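You operate a simulated robot arm through the tools that you are given. There is no shell and no other tool. Be economical: measure what you need, move in short steps, check, and stop when the job is done.

You are at the controls of a simulated robot arm. One attempt, no reset.

JOB
Fill the peg board and lay it in the game bits drawer.
Fine: the purple and the teal peg go into the holes of their colours (the orange one is in already); the board lies beside the divider, which stays; shut the drawer.

Only the result counts: the job must be done as asked and must still hold three seconds after the hand-in. Knocking over, shifting, dropping, spilling or breaking anything else fails it.

ROBOT AND FRAMES
A 6-joint arm with a two-finger parallel gripper, fixed in place. Base frame: the origin is at the foot of the arm, x ahead of it, y to its left, z up. Readings come in m, rad, newtons and seconds.
With the tool pointing down near the work surface it reaches from about 0.14 to 0.64 m from the base axis. Its first joint turns from -2.897 to 2.897 rad. Payload 3.91 kg.
Tool frame: the origin (TCP) lies between the finger pads and is the grasp point; the fingertips stand 0.03 m ahead of it; z points along the fingers, y is the line along which they close. Largest opening 0.11 m; finger width 0.02, thickness 0.01; the body of the gripper, 0.048 by 0.112 m, starts 0.055 m behind the TCP.
Orientation is that of the tool frame in the base frame, as a unit quaternion [w, x, y, z]. With the fingers straight down and closing along the base's y, the tool's x points along the base's -x, its y along +y and its z along -z.

CONTROLS
- The arm moves only by the tool send_rows. Its argument "series" is a list of rows, each an object (a shift or turn left out is 0, a gripper value left out holds the last) with "delta_pos": the shift along the tool's x, y, z in cm, a list of three; "dr": the turn, a rotation vector about the tool's x, y, z in rad, a list of three; "claw": the finger opening in cm, from 0 to 11. In form: [{"delta_pos": [dx, dy, dz], "dr": [wx, wy, wz], "claw": claw}, ...]. A call has 1 to 20 rows; each row shifts and turns the commanded pose from where the row before left it, along the tool's axes as they then stand. Rows are played at 5 a second. More than 0.05 m and 0.15 rad between two rows, or a gripper value outside its range, and nothing of the call is played. A pose out of reach is approached as far as the arm can. The call stops where the force on the tool passes 90 N (or 10 N more than at its start, if that is more) or the arm is blocked; 0.2 s more then pass. Each finger travels about 0.045 m/s and halts on what it meets, pressing with about 30 N; the grip force reading is that of the motor and also rises with nothing between the fingers. The clock runs only during rows and for 0.2 s after the last one: add rows that do not move to give the fingers time. It gives the time, the measured TCP pose, the force on the tool (base axes), the opening and the grip force at its end, in the units of the frame above (readings bear some noise), with the torque about the TCP (base axes, N m) and any sound that the robot's microphone picked up.
- Cameras (640 x 400 px; columns grow to the right, rows downward): "scene" is fixed at [0.2202, -0.6488, 1.5348]; the picture's right is [0.98, -0.19, 0.00], its down [-0.10, -0.53, -0.84] and it looks along [0.16, 0.82, -0.54] (base axes); focal length 350 px, centre (320, 200). "wrist" rides on the gripper at [0.071, 0.022, -0.107] in the tool frame; the picture's right is [-0.29, 0.96, 0.00], its down [-0.76, -0.23, -0.61] and it looks along [-0.58, -0.18, 0.79] (tool axes); focal length 243 px, centre (320, 200). There is no depth. A picture from a camera that has moved, and an enlarged one, comes with that camera's place and axes in the base frame and with its lens.
- grab_frame(camera): a new picture of that camera. No time passes.
- raise_lower(by): slides the trunk up (or, below 0, down) by that many m; the arm rides with it, the base frame stays. It gives what a move gives, with no picture.
- zoom(camera, box): a new picture of the part [left, top, right, bottom] of that camera's present view, enlarged. No time passes.
- job_done(): hands the job in; it is judged then, once.

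Work in short steps. Places have to be worked out from the pictures, the camera data and where the tool is seen: move nearer, look again, correct. Check each grasp and each placing, and mend what went wrong. You have 120 turns and 64 pictures in all, those below and enlarged ones among them. Open the gripper and draw the arm clear of the work before you hand the job in, unless the task says otherwise; then end with one line.

The tools are called after ">>>" as name(argument=value, ...) on one line, values as JSON. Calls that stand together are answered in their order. send_rows: Moves the arm, as the interface text tells. Its arguments: {"type":"object","properties":{"series":{"type":"array","items":{"type":"object","properties":{"delta_pos":{"type":"array","items":{"type":"number"}},"dr":{"type":"array","items":{"type":"number"}},"claw":{"type":"number"}}}}},"required":["series"]} The other tools are called the same way: raise_lower (by) slides the trunk up or down; grab_frame (camera) takes a picture; zoom (camera, box) takes an enlarged picture of a part of a camera's view; job_done () hands the job in.

At the start:

```text
t: 0.0
ee_pos: [0.3567, 0.2257, 1.1397]
tcp_rot: [-0.001, 0.0, 1.0, 0.0]
contact_force: [-0.4, -0.1, -0.6]
ft_torque: [0.01, 0.01, 0.01]
width: 0.1098
grip_force: 0.2
trunk travel left (down, up): [-0.525, 0.065]
```

scene: 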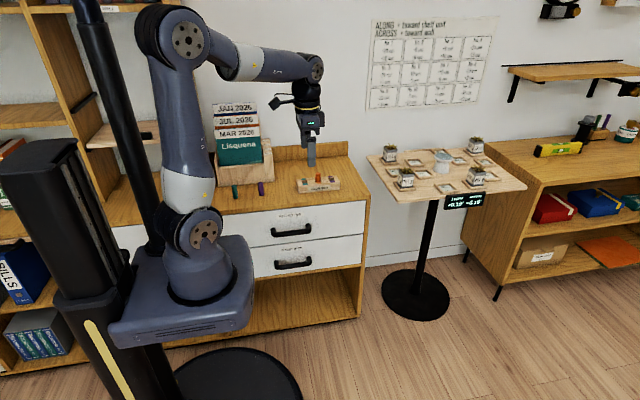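
wrist: 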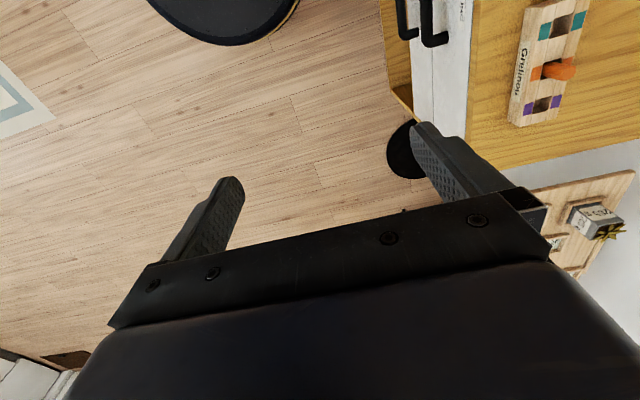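

I start by enlarging the dresser area in the scene view to find the pegs, board and drawers.

>>> zoom(camera="scene", box=[200, 130, 380, 242])

>>> zoom(camera="wrist", box=[390, 0, 640, 156])

```text
3.56 times, centred on (290, 186) of scene
camera zoom: at [0.2202, -0.6488, 1.5348], right [0.98, -0.19, 0.0], down [-0.1, -0.53, -0.84], along [0.16, 0.82, -0.54], focal length 1244 px, centre (427, 250)
```

zoom: 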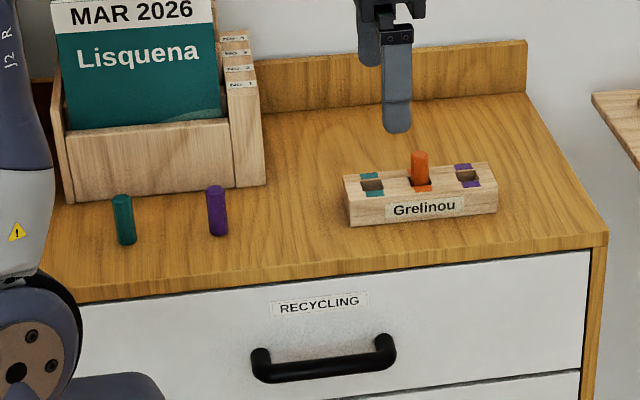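

```text
2.56 times, centred on (515, 78) of wrist
camera zoom: at [0.2858, 0.2468, 1.2448], right [0.29, 0.96, 0.0], down [0.76, -0.23, 0.61], along [0.58, -0.18, -0.79], focal length 621 px, centre (-179, 512)
```

zoom: 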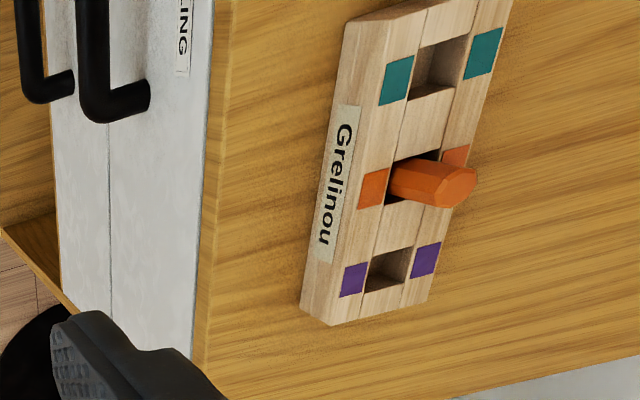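

I need the drawer labels and the whole dresser front.

>>> zoom(camera="scene", box=[230, 200, 374, 290])

>>> zoom(camera="scene", box=[40, 100, 380, 312])

```text
4.44 times, centred on (302, 245) of scene
camera zoom: at [0.2202, -0.6488, 1.5348], right [0.98, -0.19, 0.0], down [-0.1, -0.53, -0.84], along [0.16, 0.82, -0.54], focal length 1555 px, centre (400, 0)
```

zoom: 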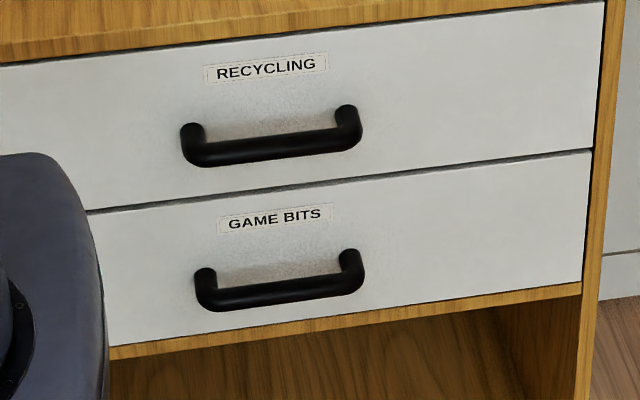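

```text
1.88 times, centred on (210, 206) of scene
camera zoom: at [0.2202, -0.6488, 1.5348], right [0.98, -0.19, 0.0], down [-0.1, -0.53, -0.84], along [0.16, 0.82, -0.54], focal length 659 px, centre (527, 189)
```

zoom: 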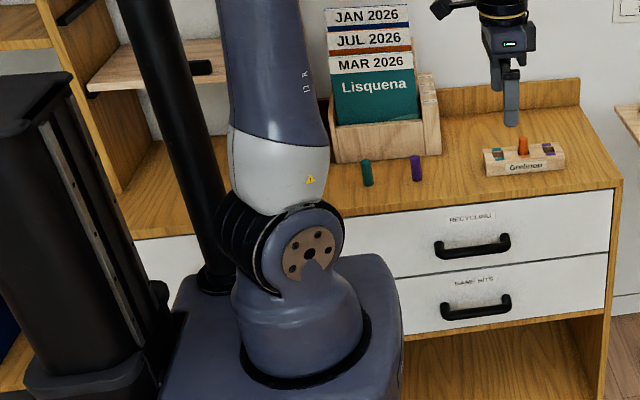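

Lower drawer is GAME BITS; pegs stand near (0.12,0.53) and (0.22,0.53), the board near (0.44,0.55), top at about z 0.8. I turn the tool so that the wrist camera looks toward the dresser (+y).

>>> send_rows(series=[{"dr": [0, 0, -0.143]}, {"dr": [0, 0, -0.143]}, {"dr": [0, 0, -0.143]}, {"dr": [0, 0, -0.143]}, {"dr": [0, 0, -0.143]}, {"dr": [0, 0, -0.143]}, {"dr": [0, 0, -0.143]}, {"dr": [0, 0, -0.143]}, {"dr": [0, 0, -0.143]}, {"dr": [0, 0, -0.143]}, {"dr": [0, 0, -0.141]}, {}])

>>> grab_frame(camera="wrist")

```text
t: 2.6
ee_pos: [0.3563, 0.2254, 1.139]
tcp_rot: [-0.001, 0.707, -0.707, 0.0]
contact_force: [1.0, -0.1, -0.2]
ft_torque: [0.03, -0.01, 0.01]
width: 0.1098
grip_force: 0.1
trunk travel left (down, up): [-0.525, 0.065]
```

```text
57 pictures are left
camera wrist: at [0.3345, 0.1534, 1.2451], right [-0.96, 0.29, 0.0], down [0.23, 0.76, 0.61], along [0.17, 0.58, -0.79], focal length 243 px, centre (320, 200)
```

wrist: 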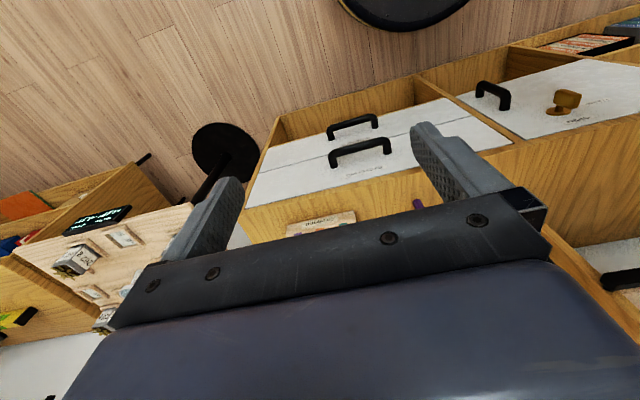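

The view below the fingers is occluded, so I move above the dresser top to look almost straight down.

>>> send_rows(series=[{"delta_pos": [-4.2, 0.6, 0.5]}, {"delta_pos": [-4.2, 0.6, 0.5]}, {"delta_pos": [-4.2, 0.6, 0.5]}, {"delta_pos": [-4.2, 0.6, 0.5]}, {"delta_pos": [-4.2, 0.6, 0.5]}, {"delta_pos": [-4.2, 0.6, 0.5]}, {}])

>>> grab_frame(camera="wrist")

```text
t: 4.2
ee_pos: [0.3189, 0.4788, 1.109]
tcp_rot: [0.0, -0.707, 0.707, 0.0]
contact_force: [0.3, 0.4, 0.5]
ft_torque: [-0.02, -0.03, 0.03]
width: 0.1101
grip_force: 0.1
trunk travel left (down, up): [-0.525, 0.065]
```

```text
56 pictures are left
camera wrist: at [0.2979, 0.4072, 1.2155], right [-0.96, 0.29, 0.0], down [0.23, 0.76, 0.61], along [0.18, 0.58, -0.79], focal length 243 px, centre (320, 200)
```

wrist: 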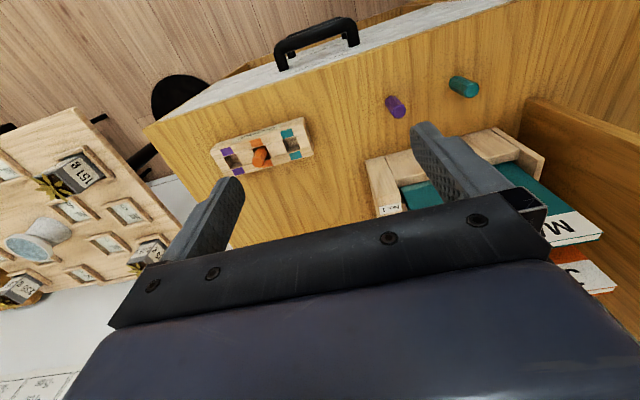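

Pegs and board are all visible; I enlarge them for exact measuring.

>>> zoom(camera="wrist", box=[200, 90, 328, 170])

>>> zoom(camera="wrist", box=[372, 55, 500, 135])

```text
5.00 times, centred on (264, 130) of wrist
camera zoom: at [0.2979, 0.4072, 1.2155], right [-0.96, 0.29, 0.0], down [0.23, 0.76, 0.61], along [0.18, 0.58, -0.79], focal length 1213 px, centre (600, 550)
```

zoom: 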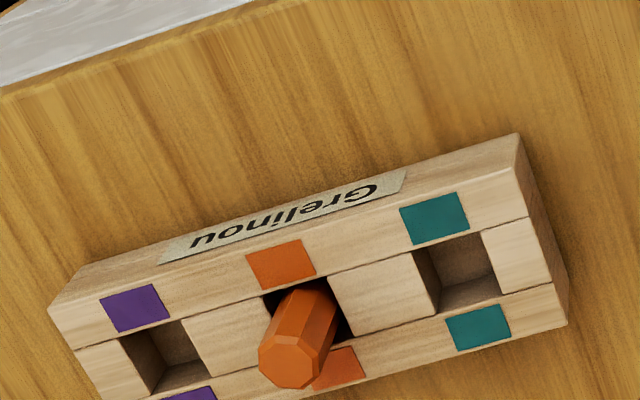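

```text
5.00 times, centred on (436, 95) of wrist
camera zoom: at [0.2979, 0.4072, 1.2155], right [-0.96, 0.29, 0.0], down [0.23, 0.76, 0.61], along [0.18, 0.58, -0.79], focal length 1213 px, centre (-260, 725)
```

zoom: 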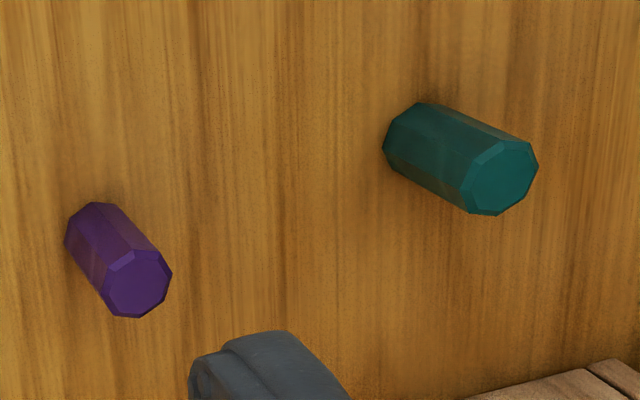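

Readings: top surface z≈0.803; purple peg top (0.219,0.549,0.854), teal (0.119,0.549,0.854); board centre (0.447,0.557), top z≈0.84, aligned along x, holes 5.5 cm apart. The board is near the reach limit; I move over it and turn the fingers to close along y.

>>> send_rows(series=[{"delta_pos": [-2.6, -4, 1.6]}, {"delta_pos": [-2.6, -4, 1.6]}, {"delta_pos": [-2.6, -4, 1.6]}, {"dr": [0, 0, 0.143]}, {"dr": [0, 0, 0.143]}, {"dr": [0, 0, 0.143]}, {"dr": [0, 0, 0.143]}, {"dr": [0, 0, 0.143]}, {"dr": [0, 0, 0.143]}, {"dr": [0, 0, 0.143]}, {"dr": [0, 0, 0.143]}, {"dr": [0, 0, 0.143]}, {"dr": [0, 0, 0.143]}, {"dr": [0, 0, 0.141]}, {}])

```text
refused: row 1 steps farther than a row can; nothing moved
```

>>> send_rows(series=[{"delta_pos": [-2, -3, 1.2]}, {"delta_pos": [-2, -3, 1.2]}, {"delta_pos": [-2, -3, 1.2]}, {"delta_pos": [-1.8, -3, 1.2]}, {"dr": [0, 0, 0.143]}, {"dr": [0, 0, 0.143]}, {"dr": [0, 0, 0.143]}, {"dr": [0, 0, 0.143]}, {"dr": [0, 0, 0.143]}, {"dr": [0, 0, 0.143]}, {"dr": [0, 0, 0.143]}, {"dr": [0, 0, 0.143]}, {"dr": [0, 0, 0.143]}, {"dr": [0, 0, 0.143]}, {"dr": [0, 0, 0.141]}, {}])

```text
t: 7.6
ee_pos: [0.4423, 0.5553, 1.0611]
tcp_rot: [0.0, 0.0, 1.0, 0.0]
contact_force: [-0.3, -0.7, -0.6]
ft_torque: [0.0, 0.0, -0.01]
width: 0.1099
grip_force: 0.0
trunk travel left (down, up): [-0.525, 0.065]
```

The arm reaches the board at this height, so descending with the trunk keeps that reach. I check the view here.

>>> raise_lower(by=-0.1)

>>> grab_frame(camera="wrist")

```text
t: 8.9
ee_pos: [0.4422, 0.5564, 0.9611]
tcp_rot: [0.0, -0.001, 1.0, -0.001]
contact_force: [-0.3, -0.6, -0.5]
ft_torque: [0.01, 0.0, 0.07]
width: 0.1102
grip_force: 0.1
trunk travel left (down, up): [-0.425, 0.165]
```

```text
53 pictures are left
camera wrist: at [0.37, 0.5771, 1.0666], right [0.29, 0.96, 0.0], down [0.76, -0.23, 0.61], along [0.58, -0.18, -0.79], focal length 243 px, centre (320, 200)
```

wrist: 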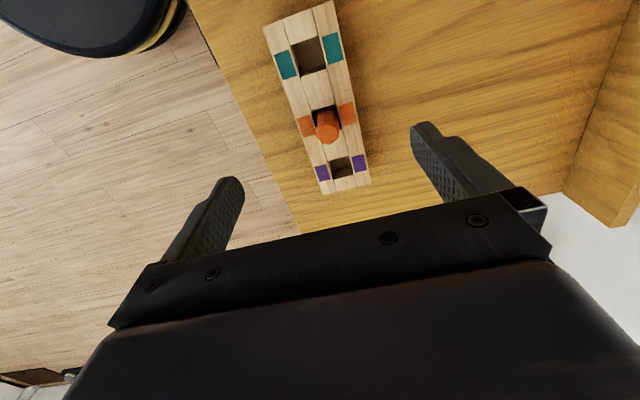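

Board confirmed at y≈0.559, centre x≈0.447. I align and lower onto it with the trunk.

>>> send_rows(series=[{"delta_pos": [-0.45, 0.3, 0]}, {}])

>>> raise_lower(by=-0.114)

>>> grab_frame(camera="wrist")

```text
t: 9.5
ee_pos: [0.4444, 0.556, 0.9604]
tcp_rot: [0.001, -0.001, 1.0, 0.001]
contact_force: [0.5, 0.0, -0.5]
ft_torque: [0.0, -0.04, -0.02]
width: 0.11
grip_force: 0.0
out of reach, approached as far as the arm can: row 1
trunk travel left (down, up): [-0.425, 0.165]
```

```text
t: 11.0
ee_pos: [0.4445, 0.5557, 0.846]
tcp_rot: [0.001, 0.0, 1.0, 0.0]
contact_force: [-0.5, 0.3, 0.9]
ft_torque: [-0.04, -0.02, -0.02]
width: 0.1103
grip_force: 0.0
trunk travel left (down, up): [-0.311, 0.279]
```

```text
52 pictures are left
camera wrist: at [0.3726, 0.5768, 0.9525], right [0.29, 0.96, 0.0], down [0.76, -0.23, 0.61], along [0.58, -0.17, -0.79], focal length 243 px, centre (320, 200)
```

wrist: 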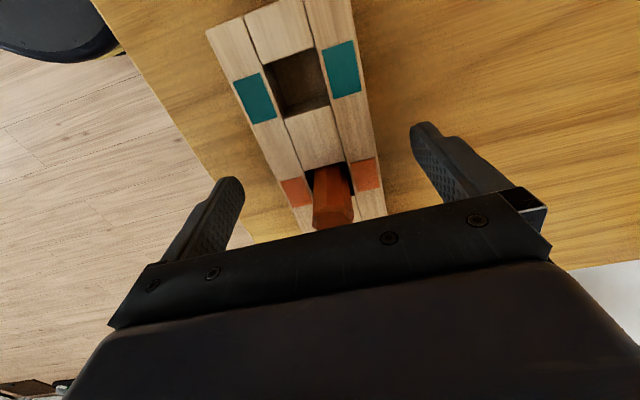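

Fingers straddle the board; I close on it.

>>> send_rows(series=[{"claw": 3}, {}, {}, {}, {}, {}, {}])

>>> raise_lower(by=0.08)

>>> grab_frame(camera="wrist")

```text
t: 12.6
ee_pos: [0.4447, 0.5546, 0.8467]
tcp_rot: [0.001, -0.001, 1.0, 0.001]
contact_force: [-0.3, 1.1, 0.3]
ft_torque: [0.06, 0.0, 0.01]
width: 0.0577
grip_force: 30.0
trunk travel left (down, up): [-0.311, 0.279]
```

```text
t: 13.8
ee_pos: [0.4447, 0.5565, 0.9253]
tcp_rot: [0.0, 0.0, 1.0, -0.001]
contact_force: [0.2, 0.4, -3.7]
ft_torque: [0.0, 0.04, 0.02]
width: 0.0577
grip_force: 30.5
trunk travel left (down, up): [-0.391, 0.199]
```

```text
51 pictures are left
camera wrist: at [0.3728, 0.577, 1.032], right [0.29, 0.96, 0.0], down [0.76, -0.23, 0.61], along [0.58, -0.18, -0.79], focal length 243 px, centre (320, 200)
```

wrist: 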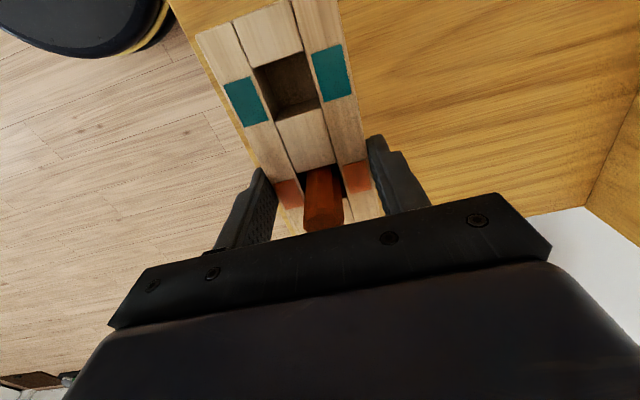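

Board is held (≈0.4 kg). I carry it nearer to x≈0.34, y≈0.525 on the dresser top, where the pegs can be inserted easily.

>>> send_rows(series=[{"delta_pos": [2.6, -0.8, 0]}, {"delta_pos": [2.6, -0.8, 0]}, {"delta_pos": [2.6, -0.8, 0]}, {"delta_pos": [2.6, -0.6, 0]}, {}, {}])

>>> raise_lower(by=-0.074)

```text
t: 15.2
ee_pos: [0.3394, 0.5275, 0.9237]
tcp_rot: [0.001, 0.0, 1.0, 0.0]
contact_force: [-0.2, 0.2, -3.1]
ft_torque: [0.01, -0.04, 0.0]
width: 0.0576
grip_force: 29.9
trunk travel left (down, up): [-0.391, 0.199]
```

```text
t: 16.3
ee_pos: [0.3419, 0.5269, 0.8496]
tcp_rot: [0.001, 0.001, 1.0, 0.001]
contact_force: [0.0, 0.1, -3.2]
ft_torque: [0.03, 0.04, 0.01]
width: 0.0578
grip_force: 30.4
trunk travel left (down, up): [-0.317, 0.273]
```

Board is about 3 mm above the surface; I ease it down and release.

>>> send_rows(series=[{"delta_pos": [0, 0, 0.15]}, {"delta_pos": [0, 0, 0.15]}, {}])

```text
t: 17.1
ee_pos: [0.3407, 0.528, 0.8457]
tcp_rot: [0.0, -0.001, 1.0, 0.001]
contact_force: [0.1, -0.3, -2.5]
ft_torque: [0.01, 0.0, -0.02]
width: 0.0575
grip_force: 30.0
trunk travel left (down, up): [-0.317, 0.273]
```

>>> send_rows(series=[{"delta_pos": [0, 0, 0.1]}, {}, {"claw": 8}, {}, {}, {}])

>>> raise_lower(by=0.12)

>>> grab_frame(camera="wrist")

```text
t: 18.5
ee_pos: [0.3403, 0.5256, 0.8457]
tcp_rot: [0.001, 0.0, 1.0, 0.002]
contact_force: [-0.6, 0.0, 1.1]
ft_torque: [-0.02, 0.01, 0.02]
width: 0.0802
grip_force: 0.1
trunk travel left (down, up): [-0.317, 0.273]
```

```text
t: 20.0
ee_pos: [0.3411, 0.5261, 0.9654]
tcp_rot: [0.001, 0.0, 1.0, 0.001]
contact_force: [0.0, -0.1, -0.5]
ft_torque: [0.01, 0.01, -0.01]
width: 0.0799
grip_force: 0.0
trunk travel left (down, up): [-0.437, 0.153]
```

```text
50 pictures are left
camera wrist: at [0.2691, 0.5479, 1.0725], right [0.29, 0.96, 0.0], down [0.76, -0.23, 0.61], along [0.58, -0.17, -0.79], focal length 243 px, centre (320, 200)
```

wrist: 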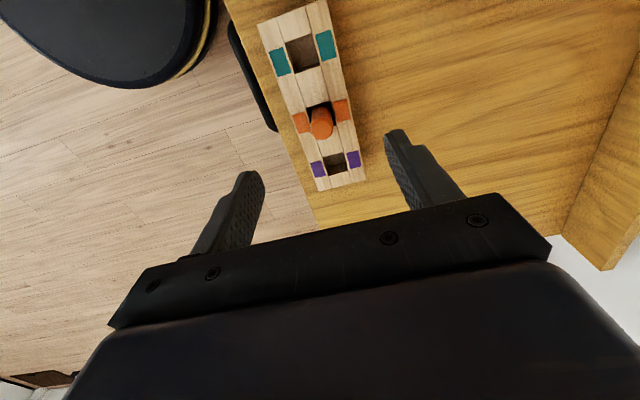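

Board stands well. I enlarge to locate its holes precisely.

>>> zoom(camera="wrist", box=[240, 0, 400, 200])

```text
2.00 times, centred on (320, 100) of wrist
camera zoom: at [0.2691, 0.5479, 1.0725], right [0.29, 0.96, 0.0], down [0.76, -0.23, 0.61], along [0.58, -0.17, -0.79], focal length 485 px, centre (320, 400)
```

zoom: 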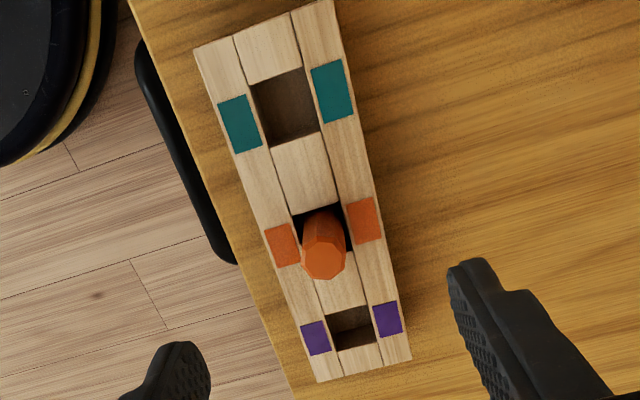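

Holes: teal ≈(0.290,0.527), purple ≈(0.3965,0.527). Next I go above the purple peg.

>>> send_rows(series=[{"delta_pos": [4.1, 0.8, 0], "claw": 6}, {"delta_pos": [4.1, 0.8, 0]}, {"delta_pos": [4, 0.7, 0]}, {}, {}])

>>> grab_frame(camera="wrist")

```text
t: 21.2
ee_pos: [0.221, 0.5493, 0.9685]
tcp_rot: [0.001, 0.0, 1.0, 0.0]
contact_force: [-0.5, -0.8, -0.2]
ft_torque: [-0.03, 0.01, 0.02]
width: 0.0599
grip_force: 0.0
trunk travel left (down, up): [-0.437, 0.153]
```

```text
48 pictures are left
camera wrist: at [0.1488, 0.5695, 1.075], right [0.29, 0.96, 0.0], down [0.76, -0.23, 0.61], along [0.58, -0.17, -0.79], focal length 243 px, centre (320, 200)
```

wrist: 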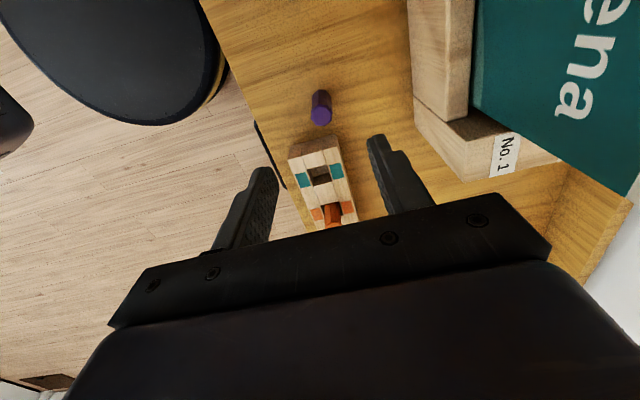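

Peg confirmed at (0.220,0.549). I lower to TCP z≈0.853 so only the upper part is gripped, and close.

>>> raise_lower(by=-0.115)

>>> send_rows(series=[{"claw": 1}, {}, {}, {}, {}, {}])

>>> raise_lower(by=0.08)

>>> grab_frame(camera="wrist")

```text
t: 22.6
ee_pos: [0.2204, 0.5472, 0.8535]
tcp_rot: [0.001, -0.001, 1.0, 0.0]
contact_force: [-0.8, 0.6, -0.1]
ft_torque: [-0.01, 0.01, 0.01]
width: 0.0601
grip_force: 0.2
trunk travel left (down, up): [-0.322, 0.268]
```

```text
t: 24.0
ee_pos: [0.2217, 0.549, 0.854]
tcp_rot: [0.0, 0.0, 1.0, 0.001]
contact_force: [0.4, -0.1, 0.6]
ft_torque: [0.0, 0.0, 0.0]
width: 0.0194
grip_force: 30.2
trunk travel left (down, up): [-0.322, 0.268]
```

```text
t: 25.2
ee_pos: [0.2204, 0.5484, 0.934]
tcp_rot: [0.001, 0.0, 1.0, 0.001]
contact_force: [-0.7, 0.3, -1.1]
ft_torque: [0.0, 0.0, 0.0]
width: 0.0193
grip_force: 29.8
trunk travel left (down, up): [-0.402, 0.188]
```

```text
47 pictures are left
camera wrist: at [0.1489, 0.5696, 1.0399], right [0.29, 0.96, 0.0], down [0.76, -0.23, 0.61], along [0.58, -0.17, -0.79], focal length 243 px, centre (320, 200)
```

wrist: 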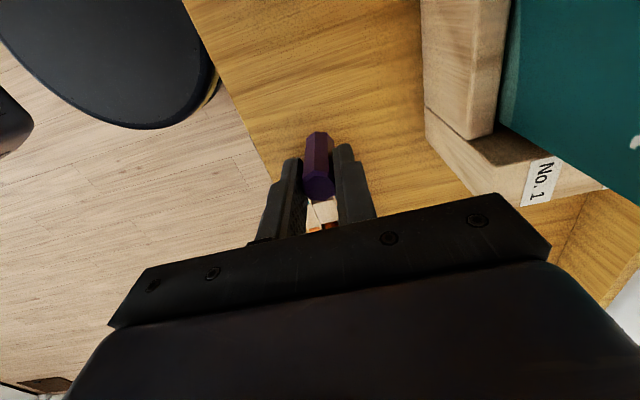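

Purple peg is held. I move it over the purple hole with extra clearance above the orange peg.

>>> send_rows(series=[{"delta_pos": [0, 0, -3]}, {"delta_pos": [-4.4, -0.55, 0]}, {"delta_pos": [-4.4, -0.55, 0]}, {"delta_pos": [-4.4, -0.55, 0]}, {"delta_pos": [-4.5, -0.5, 0]}, {}, {}])

>>> grab_frame(camera="wrist")

>>> zoom(camera="scene", box=[260, 120, 370, 210])

```text
t: 26.8
ee_pos: [0.397, 0.5288, 0.9639]
tcp_rot: [0.001, 0.001, 1.0, 0.001]
contact_force: [-0.5, -0.1, -0.3]
ft_torque: [0.02, -0.01, -0.02]
width: 0.0193
grip_force: 30.2
trunk travel left (down, up): [-0.402, 0.188]
```

```text
46 pictures are left
camera wrist: at [0.3249, 0.5503, 1.0708], right [0.29, 0.96, 0.0], down [0.76, -0.23, 0.61], along [0.58, -0.17, -0.79], focal length 243 px, centre (320, 200)
```

wrist: 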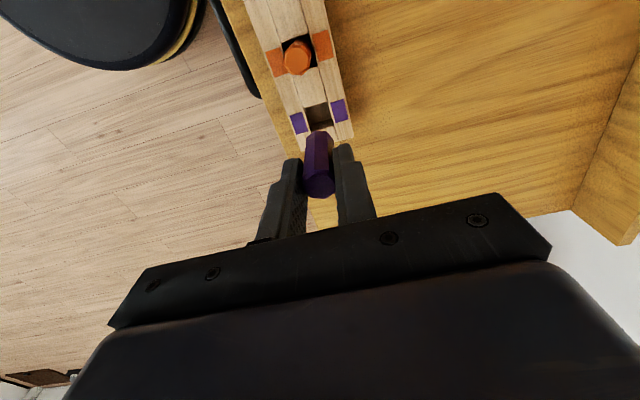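

```text
4.44 times, centred on (315, 165) of scene
camera zoom: at [0.2202, -0.6488, 1.5348], right [0.98, -0.19, 0.0], down [-0.1, -0.53, -0.84], along [0.16, 0.82, -0.54], focal length 1555 px, centre (342, 356)
```

zoom: 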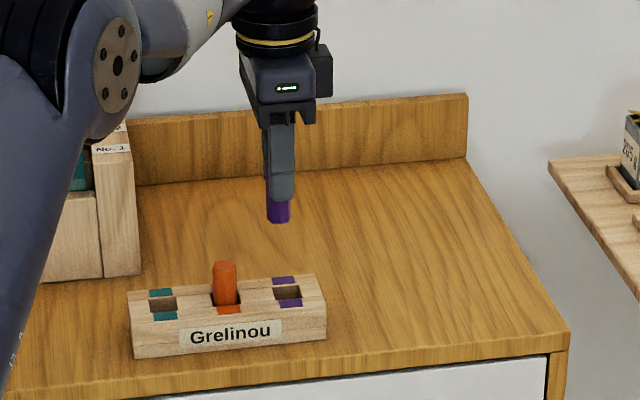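

Hole re-measured at (0.397,0.527), tool at (0.397,0.5285). I lower to just above the hole and check.

>>> send_rows(series=[{"delta_pos": [0, -0.1, 0]}, {}])

>>> raise_lower(by=-0.063)

>>> zoom(camera="wrist", box=[240, 50, 400, 250])

>>> zoom(camera="scene", box=[280, 160, 344, 210])

```text
t: 27.4
ee_pos: [0.3956, 0.5284, 0.9648]
tcp_rot: [0.001, -0.001, 1.0, 0.0]
contact_force: [0.9, -0.2, 0.6]
ft_torque: [0.01, 0.0, 0.03]
width: 0.0194
grip_force: 30.0
trunk travel left (down, up): [-0.402, 0.188]
```

```text
t: 28.4
ee_pos: [0.3964, 0.5261, 0.8998]
tcp_rot: [0.001, 0.0, 1.0, 0.001]
contact_force: [-0.8, 0.7, -0.9]
ft_torque: [0.0, 0.01, 0.0]
width: 0.0192
grip_force: 29.9
trunk travel left (down, up): [-0.339, 0.251]
```

```text
2.00 times, centred on (320, 150) of wrist
camera zoom: at [0.3247, 0.5489, 1.0079], right [0.29, 0.96, 0.0], down [0.76, -0.23, 0.61], along [0.58, -0.17, -0.79], focal length 485 px, centre (320, 300)
```

zoom: 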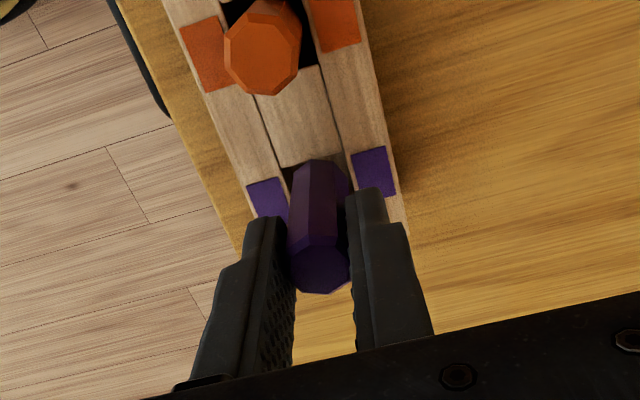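

```text
8.00 times, centred on (312, 185) of scene
camera zoom: at [0.2202, -0.6488, 1.5348], right [0.98, -0.19, 0.0], down [-0.1, -0.53, -0.84], along [0.16, 0.82, -0.54], focal length 2799 px, centre (384, 320)
```

zoom: 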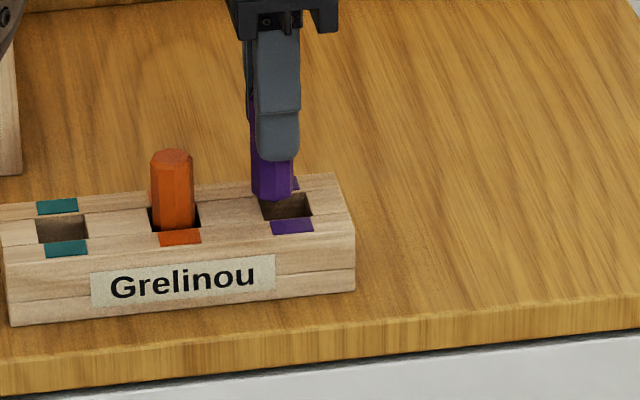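

Both views show the peg aligned in y but about 4–5 mm short in x (the peg sits slightly off-centre in the grip). I correct that and look again.

>>> send_rows(series=[{"delta_pos": [-0.45, 0, 0]}, {}])

>>> zoom(camera="scene", box=[280, 160, 344, 210])

>>> zoom(camera="wrist", box=[280, 90, 360, 190])

```text
t: 29.0
ee_pos: [0.402, 0.5272, 0.9013]
tcp_rot: [0.0, 0.0, 1.0, 0.0]
contact_force: [-0.1, 0.6, -0.1]
ft_torque: [0.02, 0.03, 0.02]
width: 0.0194
grip_force: 29.9
trunk travel left (down, up): [-0.339, 0.251]
```

```text
8.00 times, centred on (312, 185) of scene
camera zoom: at [0.2202, -0.6488, 1.5348], right [0.98, -0.19, 0.0], down [-0.1, -0.53, -0.84], along [0.16, 0.82, -0.54], focal length 2799 px, centre (384, 320)
```

zoom: 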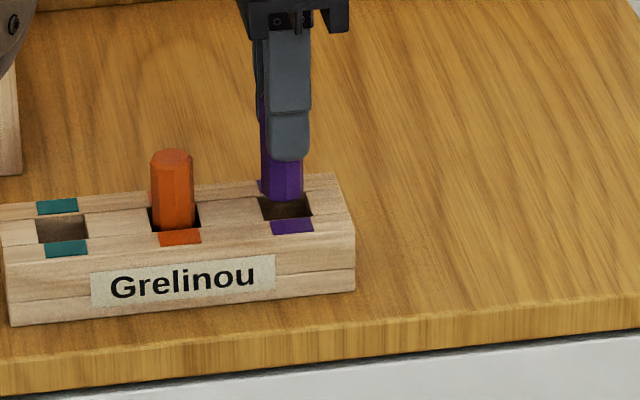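

```text
4.00 times, centred on (320, 140) of wrist
camera zoom: at [0.3297, 0.549, 1.0074], right [0.29, 0.96, 0.0], down [0.76, -0.23, 0.61], along [0.58, -0.17, -0.79], focal length 970 px, centre (320, 440)
```

zoom: 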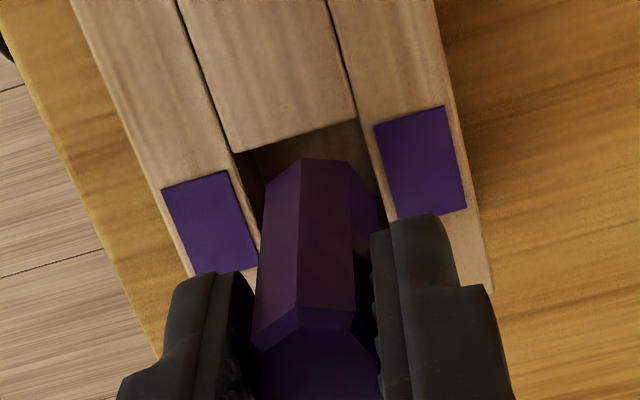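

Nearly aligned; a 1 mm nudge in x and y, then a gentle descent with force watching.

>>> send_rows(series=[{"delta_pos": [-0.1, -0.1, 0]}, {"delta_pos": [0, 0, 0.3]}, {"delta_pos": [0, 0, 0.3]}, {"delta_pos": [0, 0, 0.3]}, {"delta_pos": [0, 0, 0.3]}, {"delta_pos": [0, 0, 0.2]}, {}])

>>> zoom(camera="scene", box=[280, 160, 344, 210])

```text
t: 30.6
ee_pos: [0.4034, 0.5259, 0.8866]
tcp_rot: [0.002, 0.0, 1.0, 0.001]
contact_force: [0.4, 0.6, -0.5]
ft_torque: [0.01, -0.02, -0.01]
width: 0.0177
grip_force: 30.4
trunk travel left (down, up): [-0.339, 0.251]
```

```text
8.00 times, centred on (312, 185) of scene
camera zoom: at [0.2202, -0.6488, 1.5348], right [0.98, -0.19, 0.0], down [-0.1, -0.53, -0.84], along [0.16, 0.82, -0.54], focal length 2799 px, centre (384, 320)
```

zoom: 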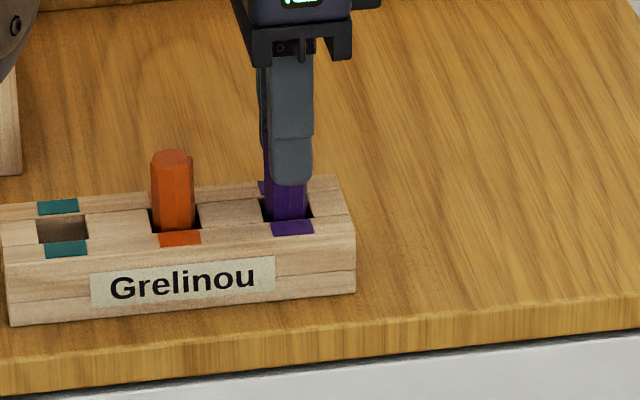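

The peg is in the mouth of the hole without force; I continue down until it seats.

>>> send_rows(series=[{"delta_pos": [0, 0, 0.3]}, {"delta_pos": [0, 0, 0.3]}, {"delta_pos": [0, 0, 0.2]}, {"delta_pos": [0, 0, 0.1]}, {}])

>>> zoom(camera="scene", box=[280, 160, 344, 210])

```text
t: 31.8
ee_pos: [0.4018, 0.5267, 0.8802]
tcp_rot: [0.0, -0.001, 1.0, 0.0]
contact_force: [0.3, -0.6, -0.6]
ft_torque: [-0.04, 0.01, 0.0]
width: 0.0185
grip_force: 30.3
trunk travel left (down, up): [-0.339, 0.251]
```

```text
8.00 times, centred on (312, 185) of scene
camera zoom: at [0.2202, -0.6488, 1.5348], right [0.98, -0.19, 0.0], down [-0.1, -0.53, -0.84], along [0.16, 0.82, -0.54], focal length 2799 px, centre (384, 320)
```

zoom: 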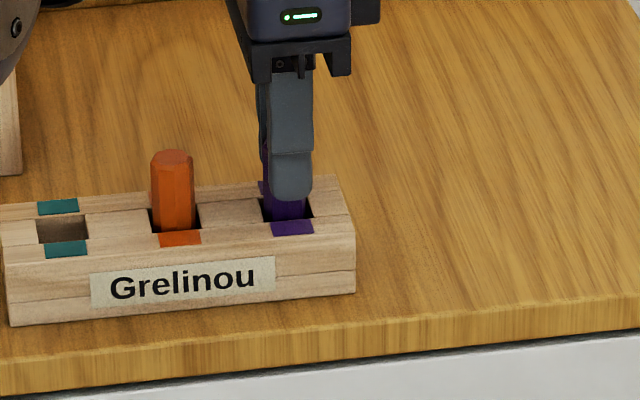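

It is well inside; I release and rise to check.

>>> send_rows(series=[{"claw": 5}, {}, {}, {}])

>>> raise_lower(by=0.09)

>>> grab_frame(camera="wrist")

>>> zoom(camera="scene", box=[280, 160, 344, 210])

```text
t: 32.8
ee_pos: [0.4024, 0.5265, 0.8788]
tcp_rot: [0.001, 0.0, 1.0, 0.001]
contact_force: [0.3, -0.1, 0.9]
ft_torque: [-0.01, 0.02, -0.02]
width: 0.0501
grip_force: 0.1
trunk travel left (down, up): [-0.339, 0.251]
```

```text
t: 34.1
ee_pos: [0.4016, 0.5268, 0.9692]
tcp_rot: [0.002, 0.0, 1.0, 0.001]
contact_force: [-0.4, 0.0, 0.5]
ft_torque: [-0.01, -0.04, 0.03]
width: 0.05
grip_force: 0.1
trunk travel left (down, up): [-0.429, 0.161]
```

```text
38 pictures are left
camera wrist: at [0.3305, 0.5481, 1.0756], right [0.29, 0.96, 0.0], down [0.76, -0.23, 0.61], along [0.58, -0.17, -0.79], focal length 243 px, centre (320, 200)
```

wrist: 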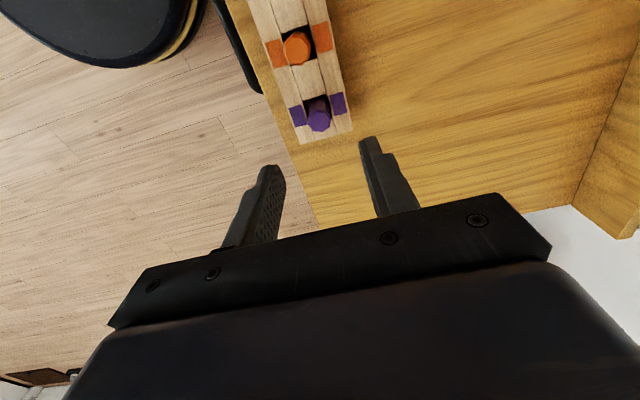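

```text
8.00 times, centred on (312, 185) of scene
camera zoom: at [0.2202, -0.6488, 1.5348], right [0.98, -0.19, 0.0], down [-0.1, -0.53, -0.84], along [0.16, 0.82, -0.54], focal length 2799 px, centre (384, 320)
```

zoom: 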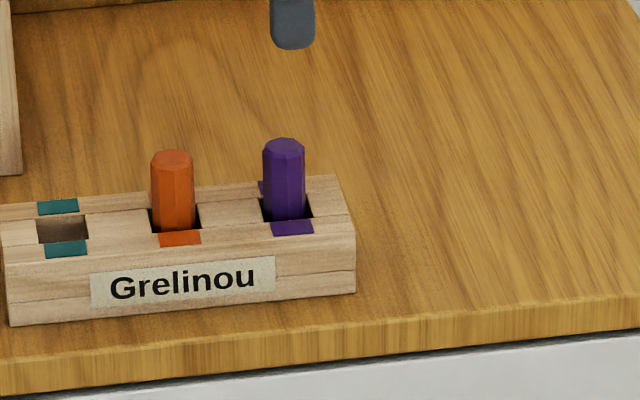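

Purple is seated. Now to the teal peg.

>>> send_rows(series=[{"delta_pos": [4.05, 0.3, 0], "claw": 6}, {"delta_pos": [4.05, 0.3, 0]}, {"delta_pos": [4.05, 0.3, 0]}, {"delta_pos": [4.05, 0.3, 0]}, {"delta_pos": [4.05, 0.3, 0]}, {"delta_pos": [4.0, 0.4, 0]}, {"delta_pos": [4.0, 0.3, 0]}, {}, {}])

>>> grab_frame(camera="wrist")

```text
t: 36.1
ee_pos: [0.1208, 0.5477, 0.9679]
tcp_rot: [0.001, 0.0, 1.0, 0.001]
contact_force: [1.3, -0.8, -0.3]
ft_torque: [-0.01, 0.02, -0.04]
width: 0.0601
grip_force: 0.0
trunk travel left (down, up): [-0.429, 0.161]
```

```text
36 pictures are left
camera wrist: at [0.0487, 0.568, 1.0743], right [0.29, 0.96, 0.0], down [0.76, -0.23, 0.61], along [0.58, -0.17, -0.79], focal length 243 px, centre (320, 200)
```

wrist: 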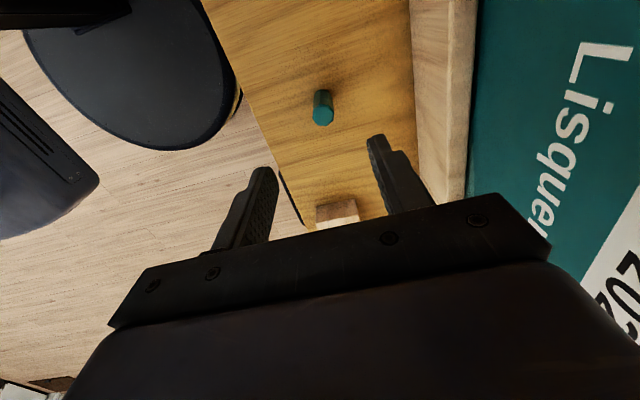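

Teal peg at (0.119,0.549); I fine-align, lower and grip as before.

>>> send_rows(series=[{"delta_pos": [0.3, 0.1, 0]}, {}])

>>> raise_lower(by=-0.1145)

>>> send_rows(series=[{"claw": 1}, {}, {}, {}, {}, {}])

>>> raise_lower(by=0.11)

```text
t: 36.7
ee_pos: [0.1164, 0.5491, 0.9688]
tcp_rot: [0.001, 0.0, 1.0, 0.0]
contact_force: [-0.4, -0.4, -0.1]
ft_torque: [0.01, 0.0, 0.0]
width: 0.0602
grip_force: 0.1
trunk travel left (down, up): [-0.429, 0.161]
```

```text
t: 38.1
ee_pos: [0.1156, 0.5476, 0.8547]
tcp_rot: [0.001, 0.0, 1.0, 0.0]
contact_force: [0.0, -0.2, 0.2]
ft_torque: [-0.02, 0.01, -0.01]
width: 0.06
grip_force: 0.1
trunk travel left (down, up): [-0.315, 0.275]
```

```text
t: 39.5
ee_pos: [0.1171, 0.5482, 0.8537]
tcp_rot: [0.002, 0.0, 1.0, 0.001]
contact_force: [-0.2, 0.4, -0.8]
ft_torque: [-0.02, -0.02, 0.04]
width: 0.0195
grip_force: 29.5
trunk travel left (down, up): [-0.315, 0.275]
```

```text
t: 40.9
ee_pos: [0.1171, 0.5477, 0.9641]
tcp_rot: [0.001, 0.0, 1.0, 0.001]
contact_force: [0.0, 0.1, -0.1]
ft_torque: [-0.01, 0.02, 0.01]
width: 0.0191
grip_force: 30.6
trunk travel left (down, up): [-0.425, 0.165]
```

Grip is good (19 mm). I move over the teal hole.

>>> send_rows(series=[{"delta_pos": [-4.3, -0.5, 0]}, {"delta_pos": [-4.3, -0.5, 0]}, {"delta_pos": [-4.3, -0.6, 0]}, {"delta_pos": [-4.4, -0.5, 0]}, {}, {}])

>>> raise_lower(by=-0.063)

>>> zoom(camera="wrist", box=[280, 90, 360, 190])

>>> zoom(camera="scene", box=[266, 160, 330, 210])

```text
t: 42.3
ee_pos: [0.2915, 0.5262, 0.9627]
tcp_rot: [0.001, -0.002, 1.0, 0.001]
contact_force: [-1.1, 0.0, -0.4]
ft_torque: [-0.02, -0.01, 0.01]
width: 0.0192
grip_force: 30.1
trunk travel left (down, up): [-0.425, 0.165]
```

```text
t: 43.4
ee_pos: [0.2915, 0.5265, 0.899]
tcp_rot: [0.002, 0.0, 1.0, 0.001]
contact_force: [-0.4, 0.1, 0.7]
ft_torque: [0.01, 0.01, -0.03]
width: 0.0192
grip_force: 30.2
trunk travel left (down, up): [-0.362, 0.228]
```

```text
4.00 times, centred on (320, 140) of wrist
camera zoom: at [0.2194, 0.5478, 1.0059], right [0.29, 0.96, 0.0], down [0.76, -0.23, 0.61], along [0.58, -0.17, -0.79], focal length 970 px, centre (320, 440)
```

zoom: 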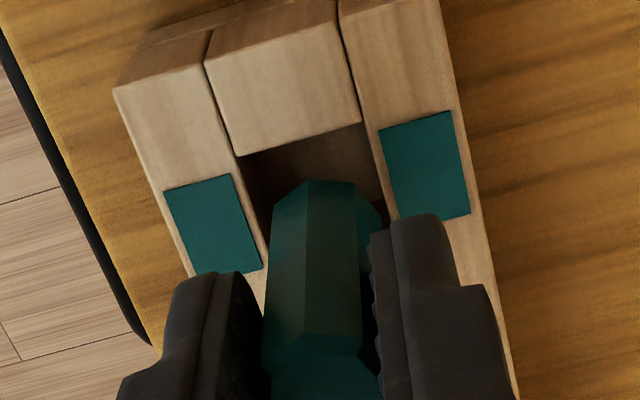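

```text
8.00 times, centred on (298, 185) of scene
camera zoom: at [0.2202, -0.6488, 1.5348], right [0.98, -0.19, 0.0], down [-0.1, -0.53, -0.84], along [0.16, 0.82, -0.54], focal length 2799 px, centre (496, 320)
```

zoom: 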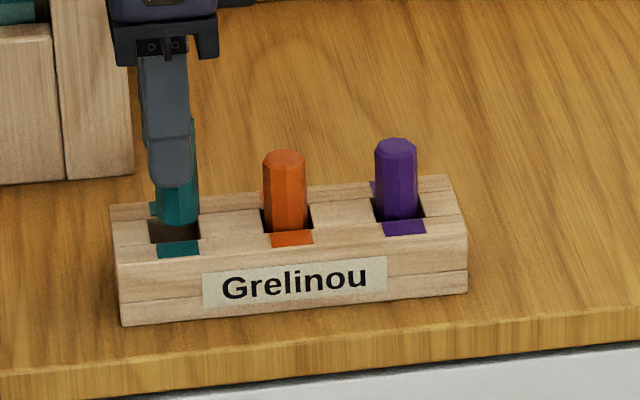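

Slightly too far in +x (about 2 mm) by both views; I correct and descend.

>>> send_rows(series=[{"delta_pos": [0.2, 0, 0]}, {"delta_pos": [0, 0, 0.3]}, {"delta_pos": [0, 0, 0.3]}, {"delta_pos": [0, 0, 0.3]}, {"delta_pos": [0, 0, 0.3]}, {}])

>>> zoom(camera="scene", box=[266, 160, 330, 210])

```text
t: 44.8
ee_pos: [0.2897, 0.5256, 0.8865]
tcp_rot: [0.001, 0.0, 1.0, 0.001]
contact_force: [0.3, 0.6, -0.3]
ft_torque: [-0.04, 0.04, 0.03]
width: 0.0192
grip_force: 29.7
trunk travel left (down, up): [-0.362, 0.228]
```

```text
8.00 times, centred on (298, 185) of scene
camera zoom: at [0.2202, -0.6488, 1.5348], right [0.98, -0.19, 0.0], down [-0.1, -0.53, -0.84], along [0.16, 0.82, -0.54], focal length 2799 px, centre (496, 320)
```

zoom: 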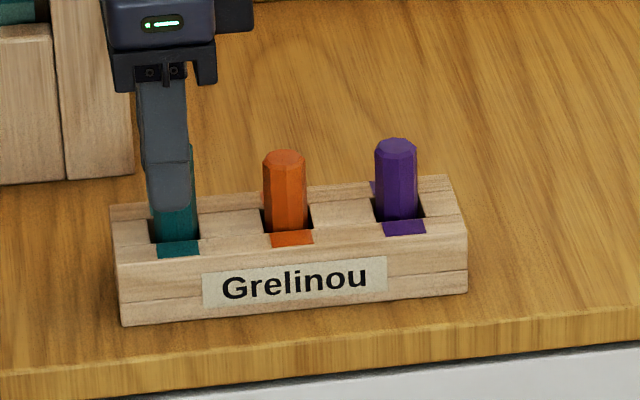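

It slides in freely; I go down the rest, release and rise.

>>> send_rows(series=[{"delta_pos": [0, 0, 0.3]}, {"delta_pos": [0, 0, 0.3]}, {"delta_pos": [0, 0, 0.1]}, {}, {"claw": 5}, {}, {}, {}])

>>> raise_lower(by=0.09)

>>> zoom(camera="scene", box=[266, 160, 330, 210])

```text
t: 46.6
ee_pos: [0.2904, 0.526, 0.8799]
tcp_rot: [0.001, 0.0, 1.0, 0.001]
contact_force: [-0.3, 1.1, -0.5]
ft_torque: [0.04, 0.0, -0.03]
width: 0.0504
grip_force: 0.0
trunk travel left (down, up): [-0.362, 0.228]
```

```text
t: 47.8
ee_pos: [0.2895, 0.5274, 0.9692]
tcp_rot: [0.002, 0.0, 1.0, 0.0]
contact_force: [0.1, 0.2, 0.4]
ft_torque: [-0.04, -0.02, -0.06]
width: 0.0499
grip_force: 0.0
trunk travel left (down, up): [-0.452, 0.138]
```

```text
8.00 times, centred on (298, 185) of scene
camera zoom: at [0.2202, -0.6488, 1.5348], right [0.98, -0.19, 0.0], down [-0.1, -0.53, -0.84], along [0.16, 0.82, -0.54], focal length 2799 px, centre (496, 320)
```

zoom: 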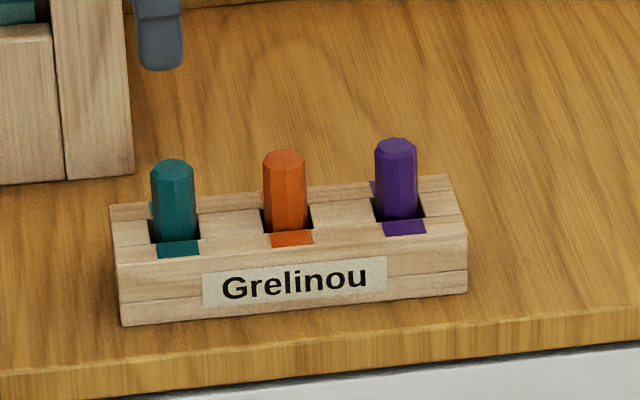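

All three pegs seated. I retreat from the dresser to y≈0.32 and pitch the tool horizontal (pointing +y, fingers closing vertically) for the lower drawer handle.

>>> send_rows(series=[{"delta_pos": [-0.4, -4.2, -1]}, {"delta_pos": [-0.4, -4.2, -1]}, {"delta_pos": [-0.4, -4.2, -1]}, {"delta_pos": [-0.4, -4.2, 0]}, {"delta_pos": [-0.4, -4.2, 0]}, {"dr": [-0.143, 0, 0]}, {"dr": [-0.143, 0, 0]}, {"dr": [-0.143, 0, 0]}, {"dr": [-0.143, 0, 0]}, {"dr": [-0.143, 0, 0]}, {"dr": [-0.143, 0, 0]}, {"dr": [-0.143, 0, 0]}, {"dr": [-0.143, 0, 0]}, {"dr": [-0.143, 0, 0]}, {"dr": [-0.143, 0, 0]}, {"dr": [-0.141, 0, 0]}, {}])

>>> grab_frame(camera="scene")

```text
t: 51.4
ee_pos: [0.3089, 0.3161, 0.9991]
tcp_rot: [0.002, 0.001, 0.707, 0.708]
contact_force: [-0.7, 0.7, -0.5]
ft_torque: [-0.01, 0.01, 0.02]
width: 0.0501
grip_force: 0.0
trunk travel left (down, up): [-0.452, 0.138]
```

```text
31 pictures are left
```

scene: 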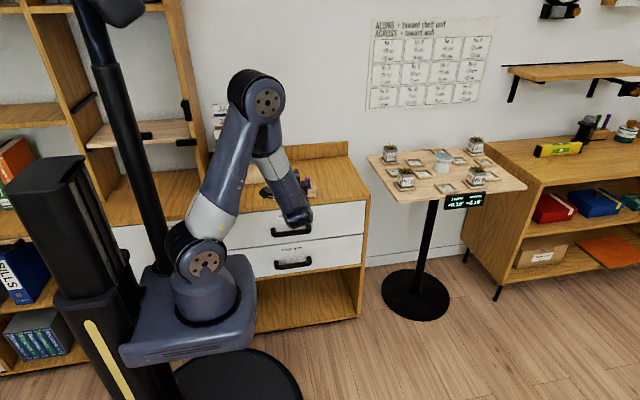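

The pose is fine and the carriage ends near y≈0.135, leaving room for the drawer. I lower the trunk and look at the drawer from the wrist.

>>> raise_lower(by=-0.36)

>>> grab_frame(camera="wrist")

```text
t: 54.9
ee_pos: [0.309, 0.3171, 0.6393]
tcp_rot: [0.001, 0.0, 0.707, 0.708]
contact_force: [-0.7, -0.2, -0.3]
ft_torque: [-0.07, -0.01, 0.0]
width: 0.05
grip_force: 0.2
trunk travel left (down, up): [-0.092, 0.498]
```

```text
30 pictures are left
camera wrist: at [0.2376, 0.2089, 0.6606], right [0.29, 0.0, 0.96], down [0.76, -0.61, -0.23], along [0.58, 0.79, -0.17], focal length 243 px, centre (320, 200)
```

wrist: 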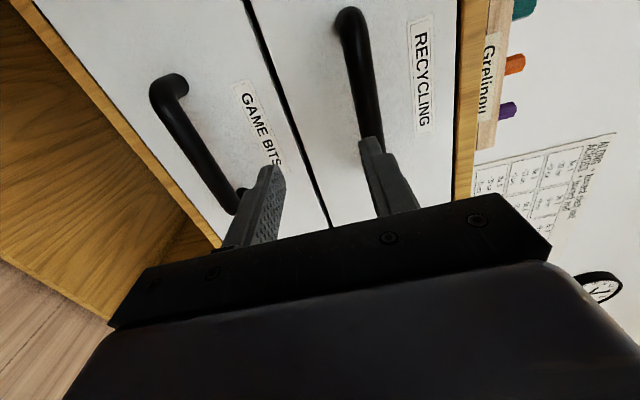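

Lower bar spans x≈0.25–0.375 at y≈0.42, z≈0.521. I lower to that height and look again before advancing.

>>> raise_lower(by=-0.085)

>>> send_rows(series=[{"delta_pos": [0, -3.2, 0], "claw": 5}, {"delta_pos": [0, 0, 3]}, {}, {}])

>>> grab_frame(camera="wrist")

```text
t: 56.1
ee_pos: [0.309, 0.3165, 0.5545]
tcp_rot: [0.001, -0.001, 0.707, 0.708]
contact_force: [-0.3, -0.2, 0.2]
ft_torque: [-0.02, 0.03, -0.01]
width: 0.0499
grip_force: 0.0
trunk travel left (down, up): [-0.007, 0.583]
```

```text
t: 57.1
ee_pos: [0.3089, 0.3469, 0.5223]
tcp_rot: [0.0, -0.001, 0.706, 0.708]
contact_force: [0.5, -0.8, 0.6]
ft_torque: [0.03, -0.06, -0.01]
width: 0.0501
grip_force: 0.1
trunk travel left (down, up): [-0.007, 0.583]
```

```text
29 pictures are left
camera wrist: at [0.2383, 0.239, 0.5433], right [0.29, 0.0, 0.96], down [0.76, -0.61, -0.23], along [0.58, 0.79, -0.17], focal length 243 px, centre (320, 200)
```

wrist: 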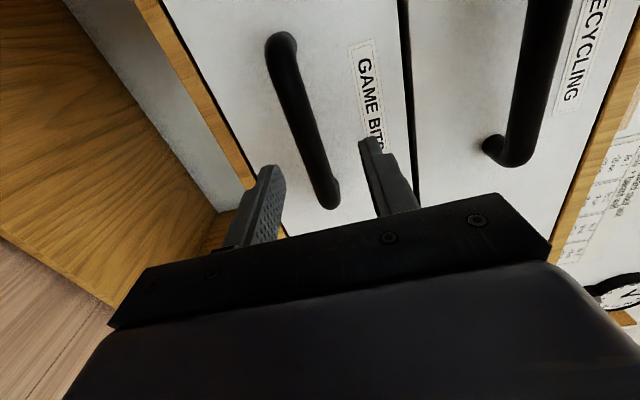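

Bar refined to z≈0.512. I lower 1 cm and advance with open fingers to straddle it.

>>> send_rows(series=[{"delta_pos": [0, -0.9, 0]}, {"delta_pos": [0, 0, 2]}, {"delta_pos": [0, 0, 2]}, {"delta_pos": [0, 0, 1.5]}, {}, {}])

>>> grab_frame(camera="wrist")

```text
t: 58.5
ee_pos: [0.3103, 0.4015, 0.5139]
tcp_rot: [0.0, -0.001, 0.706, 0.708]
contact_force: [0.4, 0.2, -1.1]
ft_torque: [0.02, 0.01, 0.04]
width: 0.0502
grip_force: 0.0
trunk travel left (down, up): [-0.007, 0.583]
```

```text
28 pictures are left
camera wrist: at [0.2385, 0.2949, 0.5348], right [0.29, 0.0, 0.96], down [0.76, -0.61, -0.23], along [0.58, 0.79, -0.17], focal length 243 px, centre (320, 200)
```

wrist: 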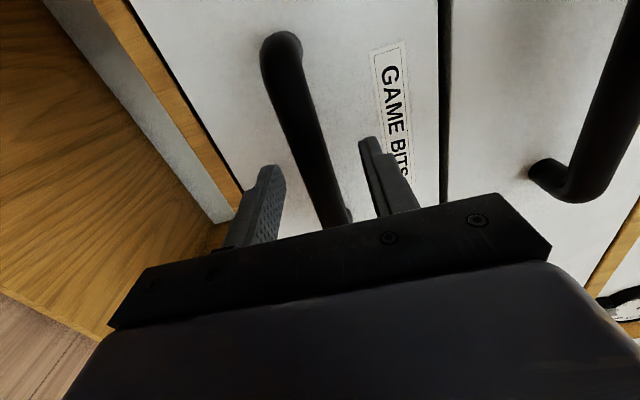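

The bar lies between the fingers. Advance a little more and close.

>>> send_rows(series=[{"delta_pos": [0, 0, 0.7]}, {"claw": 0.5}, {}, {}, {}, {}])

```text
t: 59.9
ee_pos: [0.3101, 0.408, 0.5107]
tcp_rot: [-0.001, 0.001, 0.71, 0.704]
contact_force: [-0.1, -3.1, -36.8]
ft_torque: [-0.77, -0.1, -0.02]
width: 0.0216
grip_force: 44.9
trunk travel left (down, up): [-0.007, 0.583]
```

The lower finger meets the bar first (tool pushed down); I lower the tool a few mm to center the grip.

>>> send_rows(series=[{"delta_pos": [0, -0.2, 0]}, {}, {"delta_pos": [0, -0.2, 0]}, {}, {}])

```text
t: 61.1
ee_pos: [0.3089, 0.4069, 0.5098]
tcp_rot: [0.0, -0.001, 0.707, 0.708]
contact_force: [2.8, 2.4, -11.7]
ft_torque: [-0.38, 0.02, -0.15]
width: 0.0218
grip_force: 44.8
trunk travel left (down, up): [-0.007, 0.583]
```

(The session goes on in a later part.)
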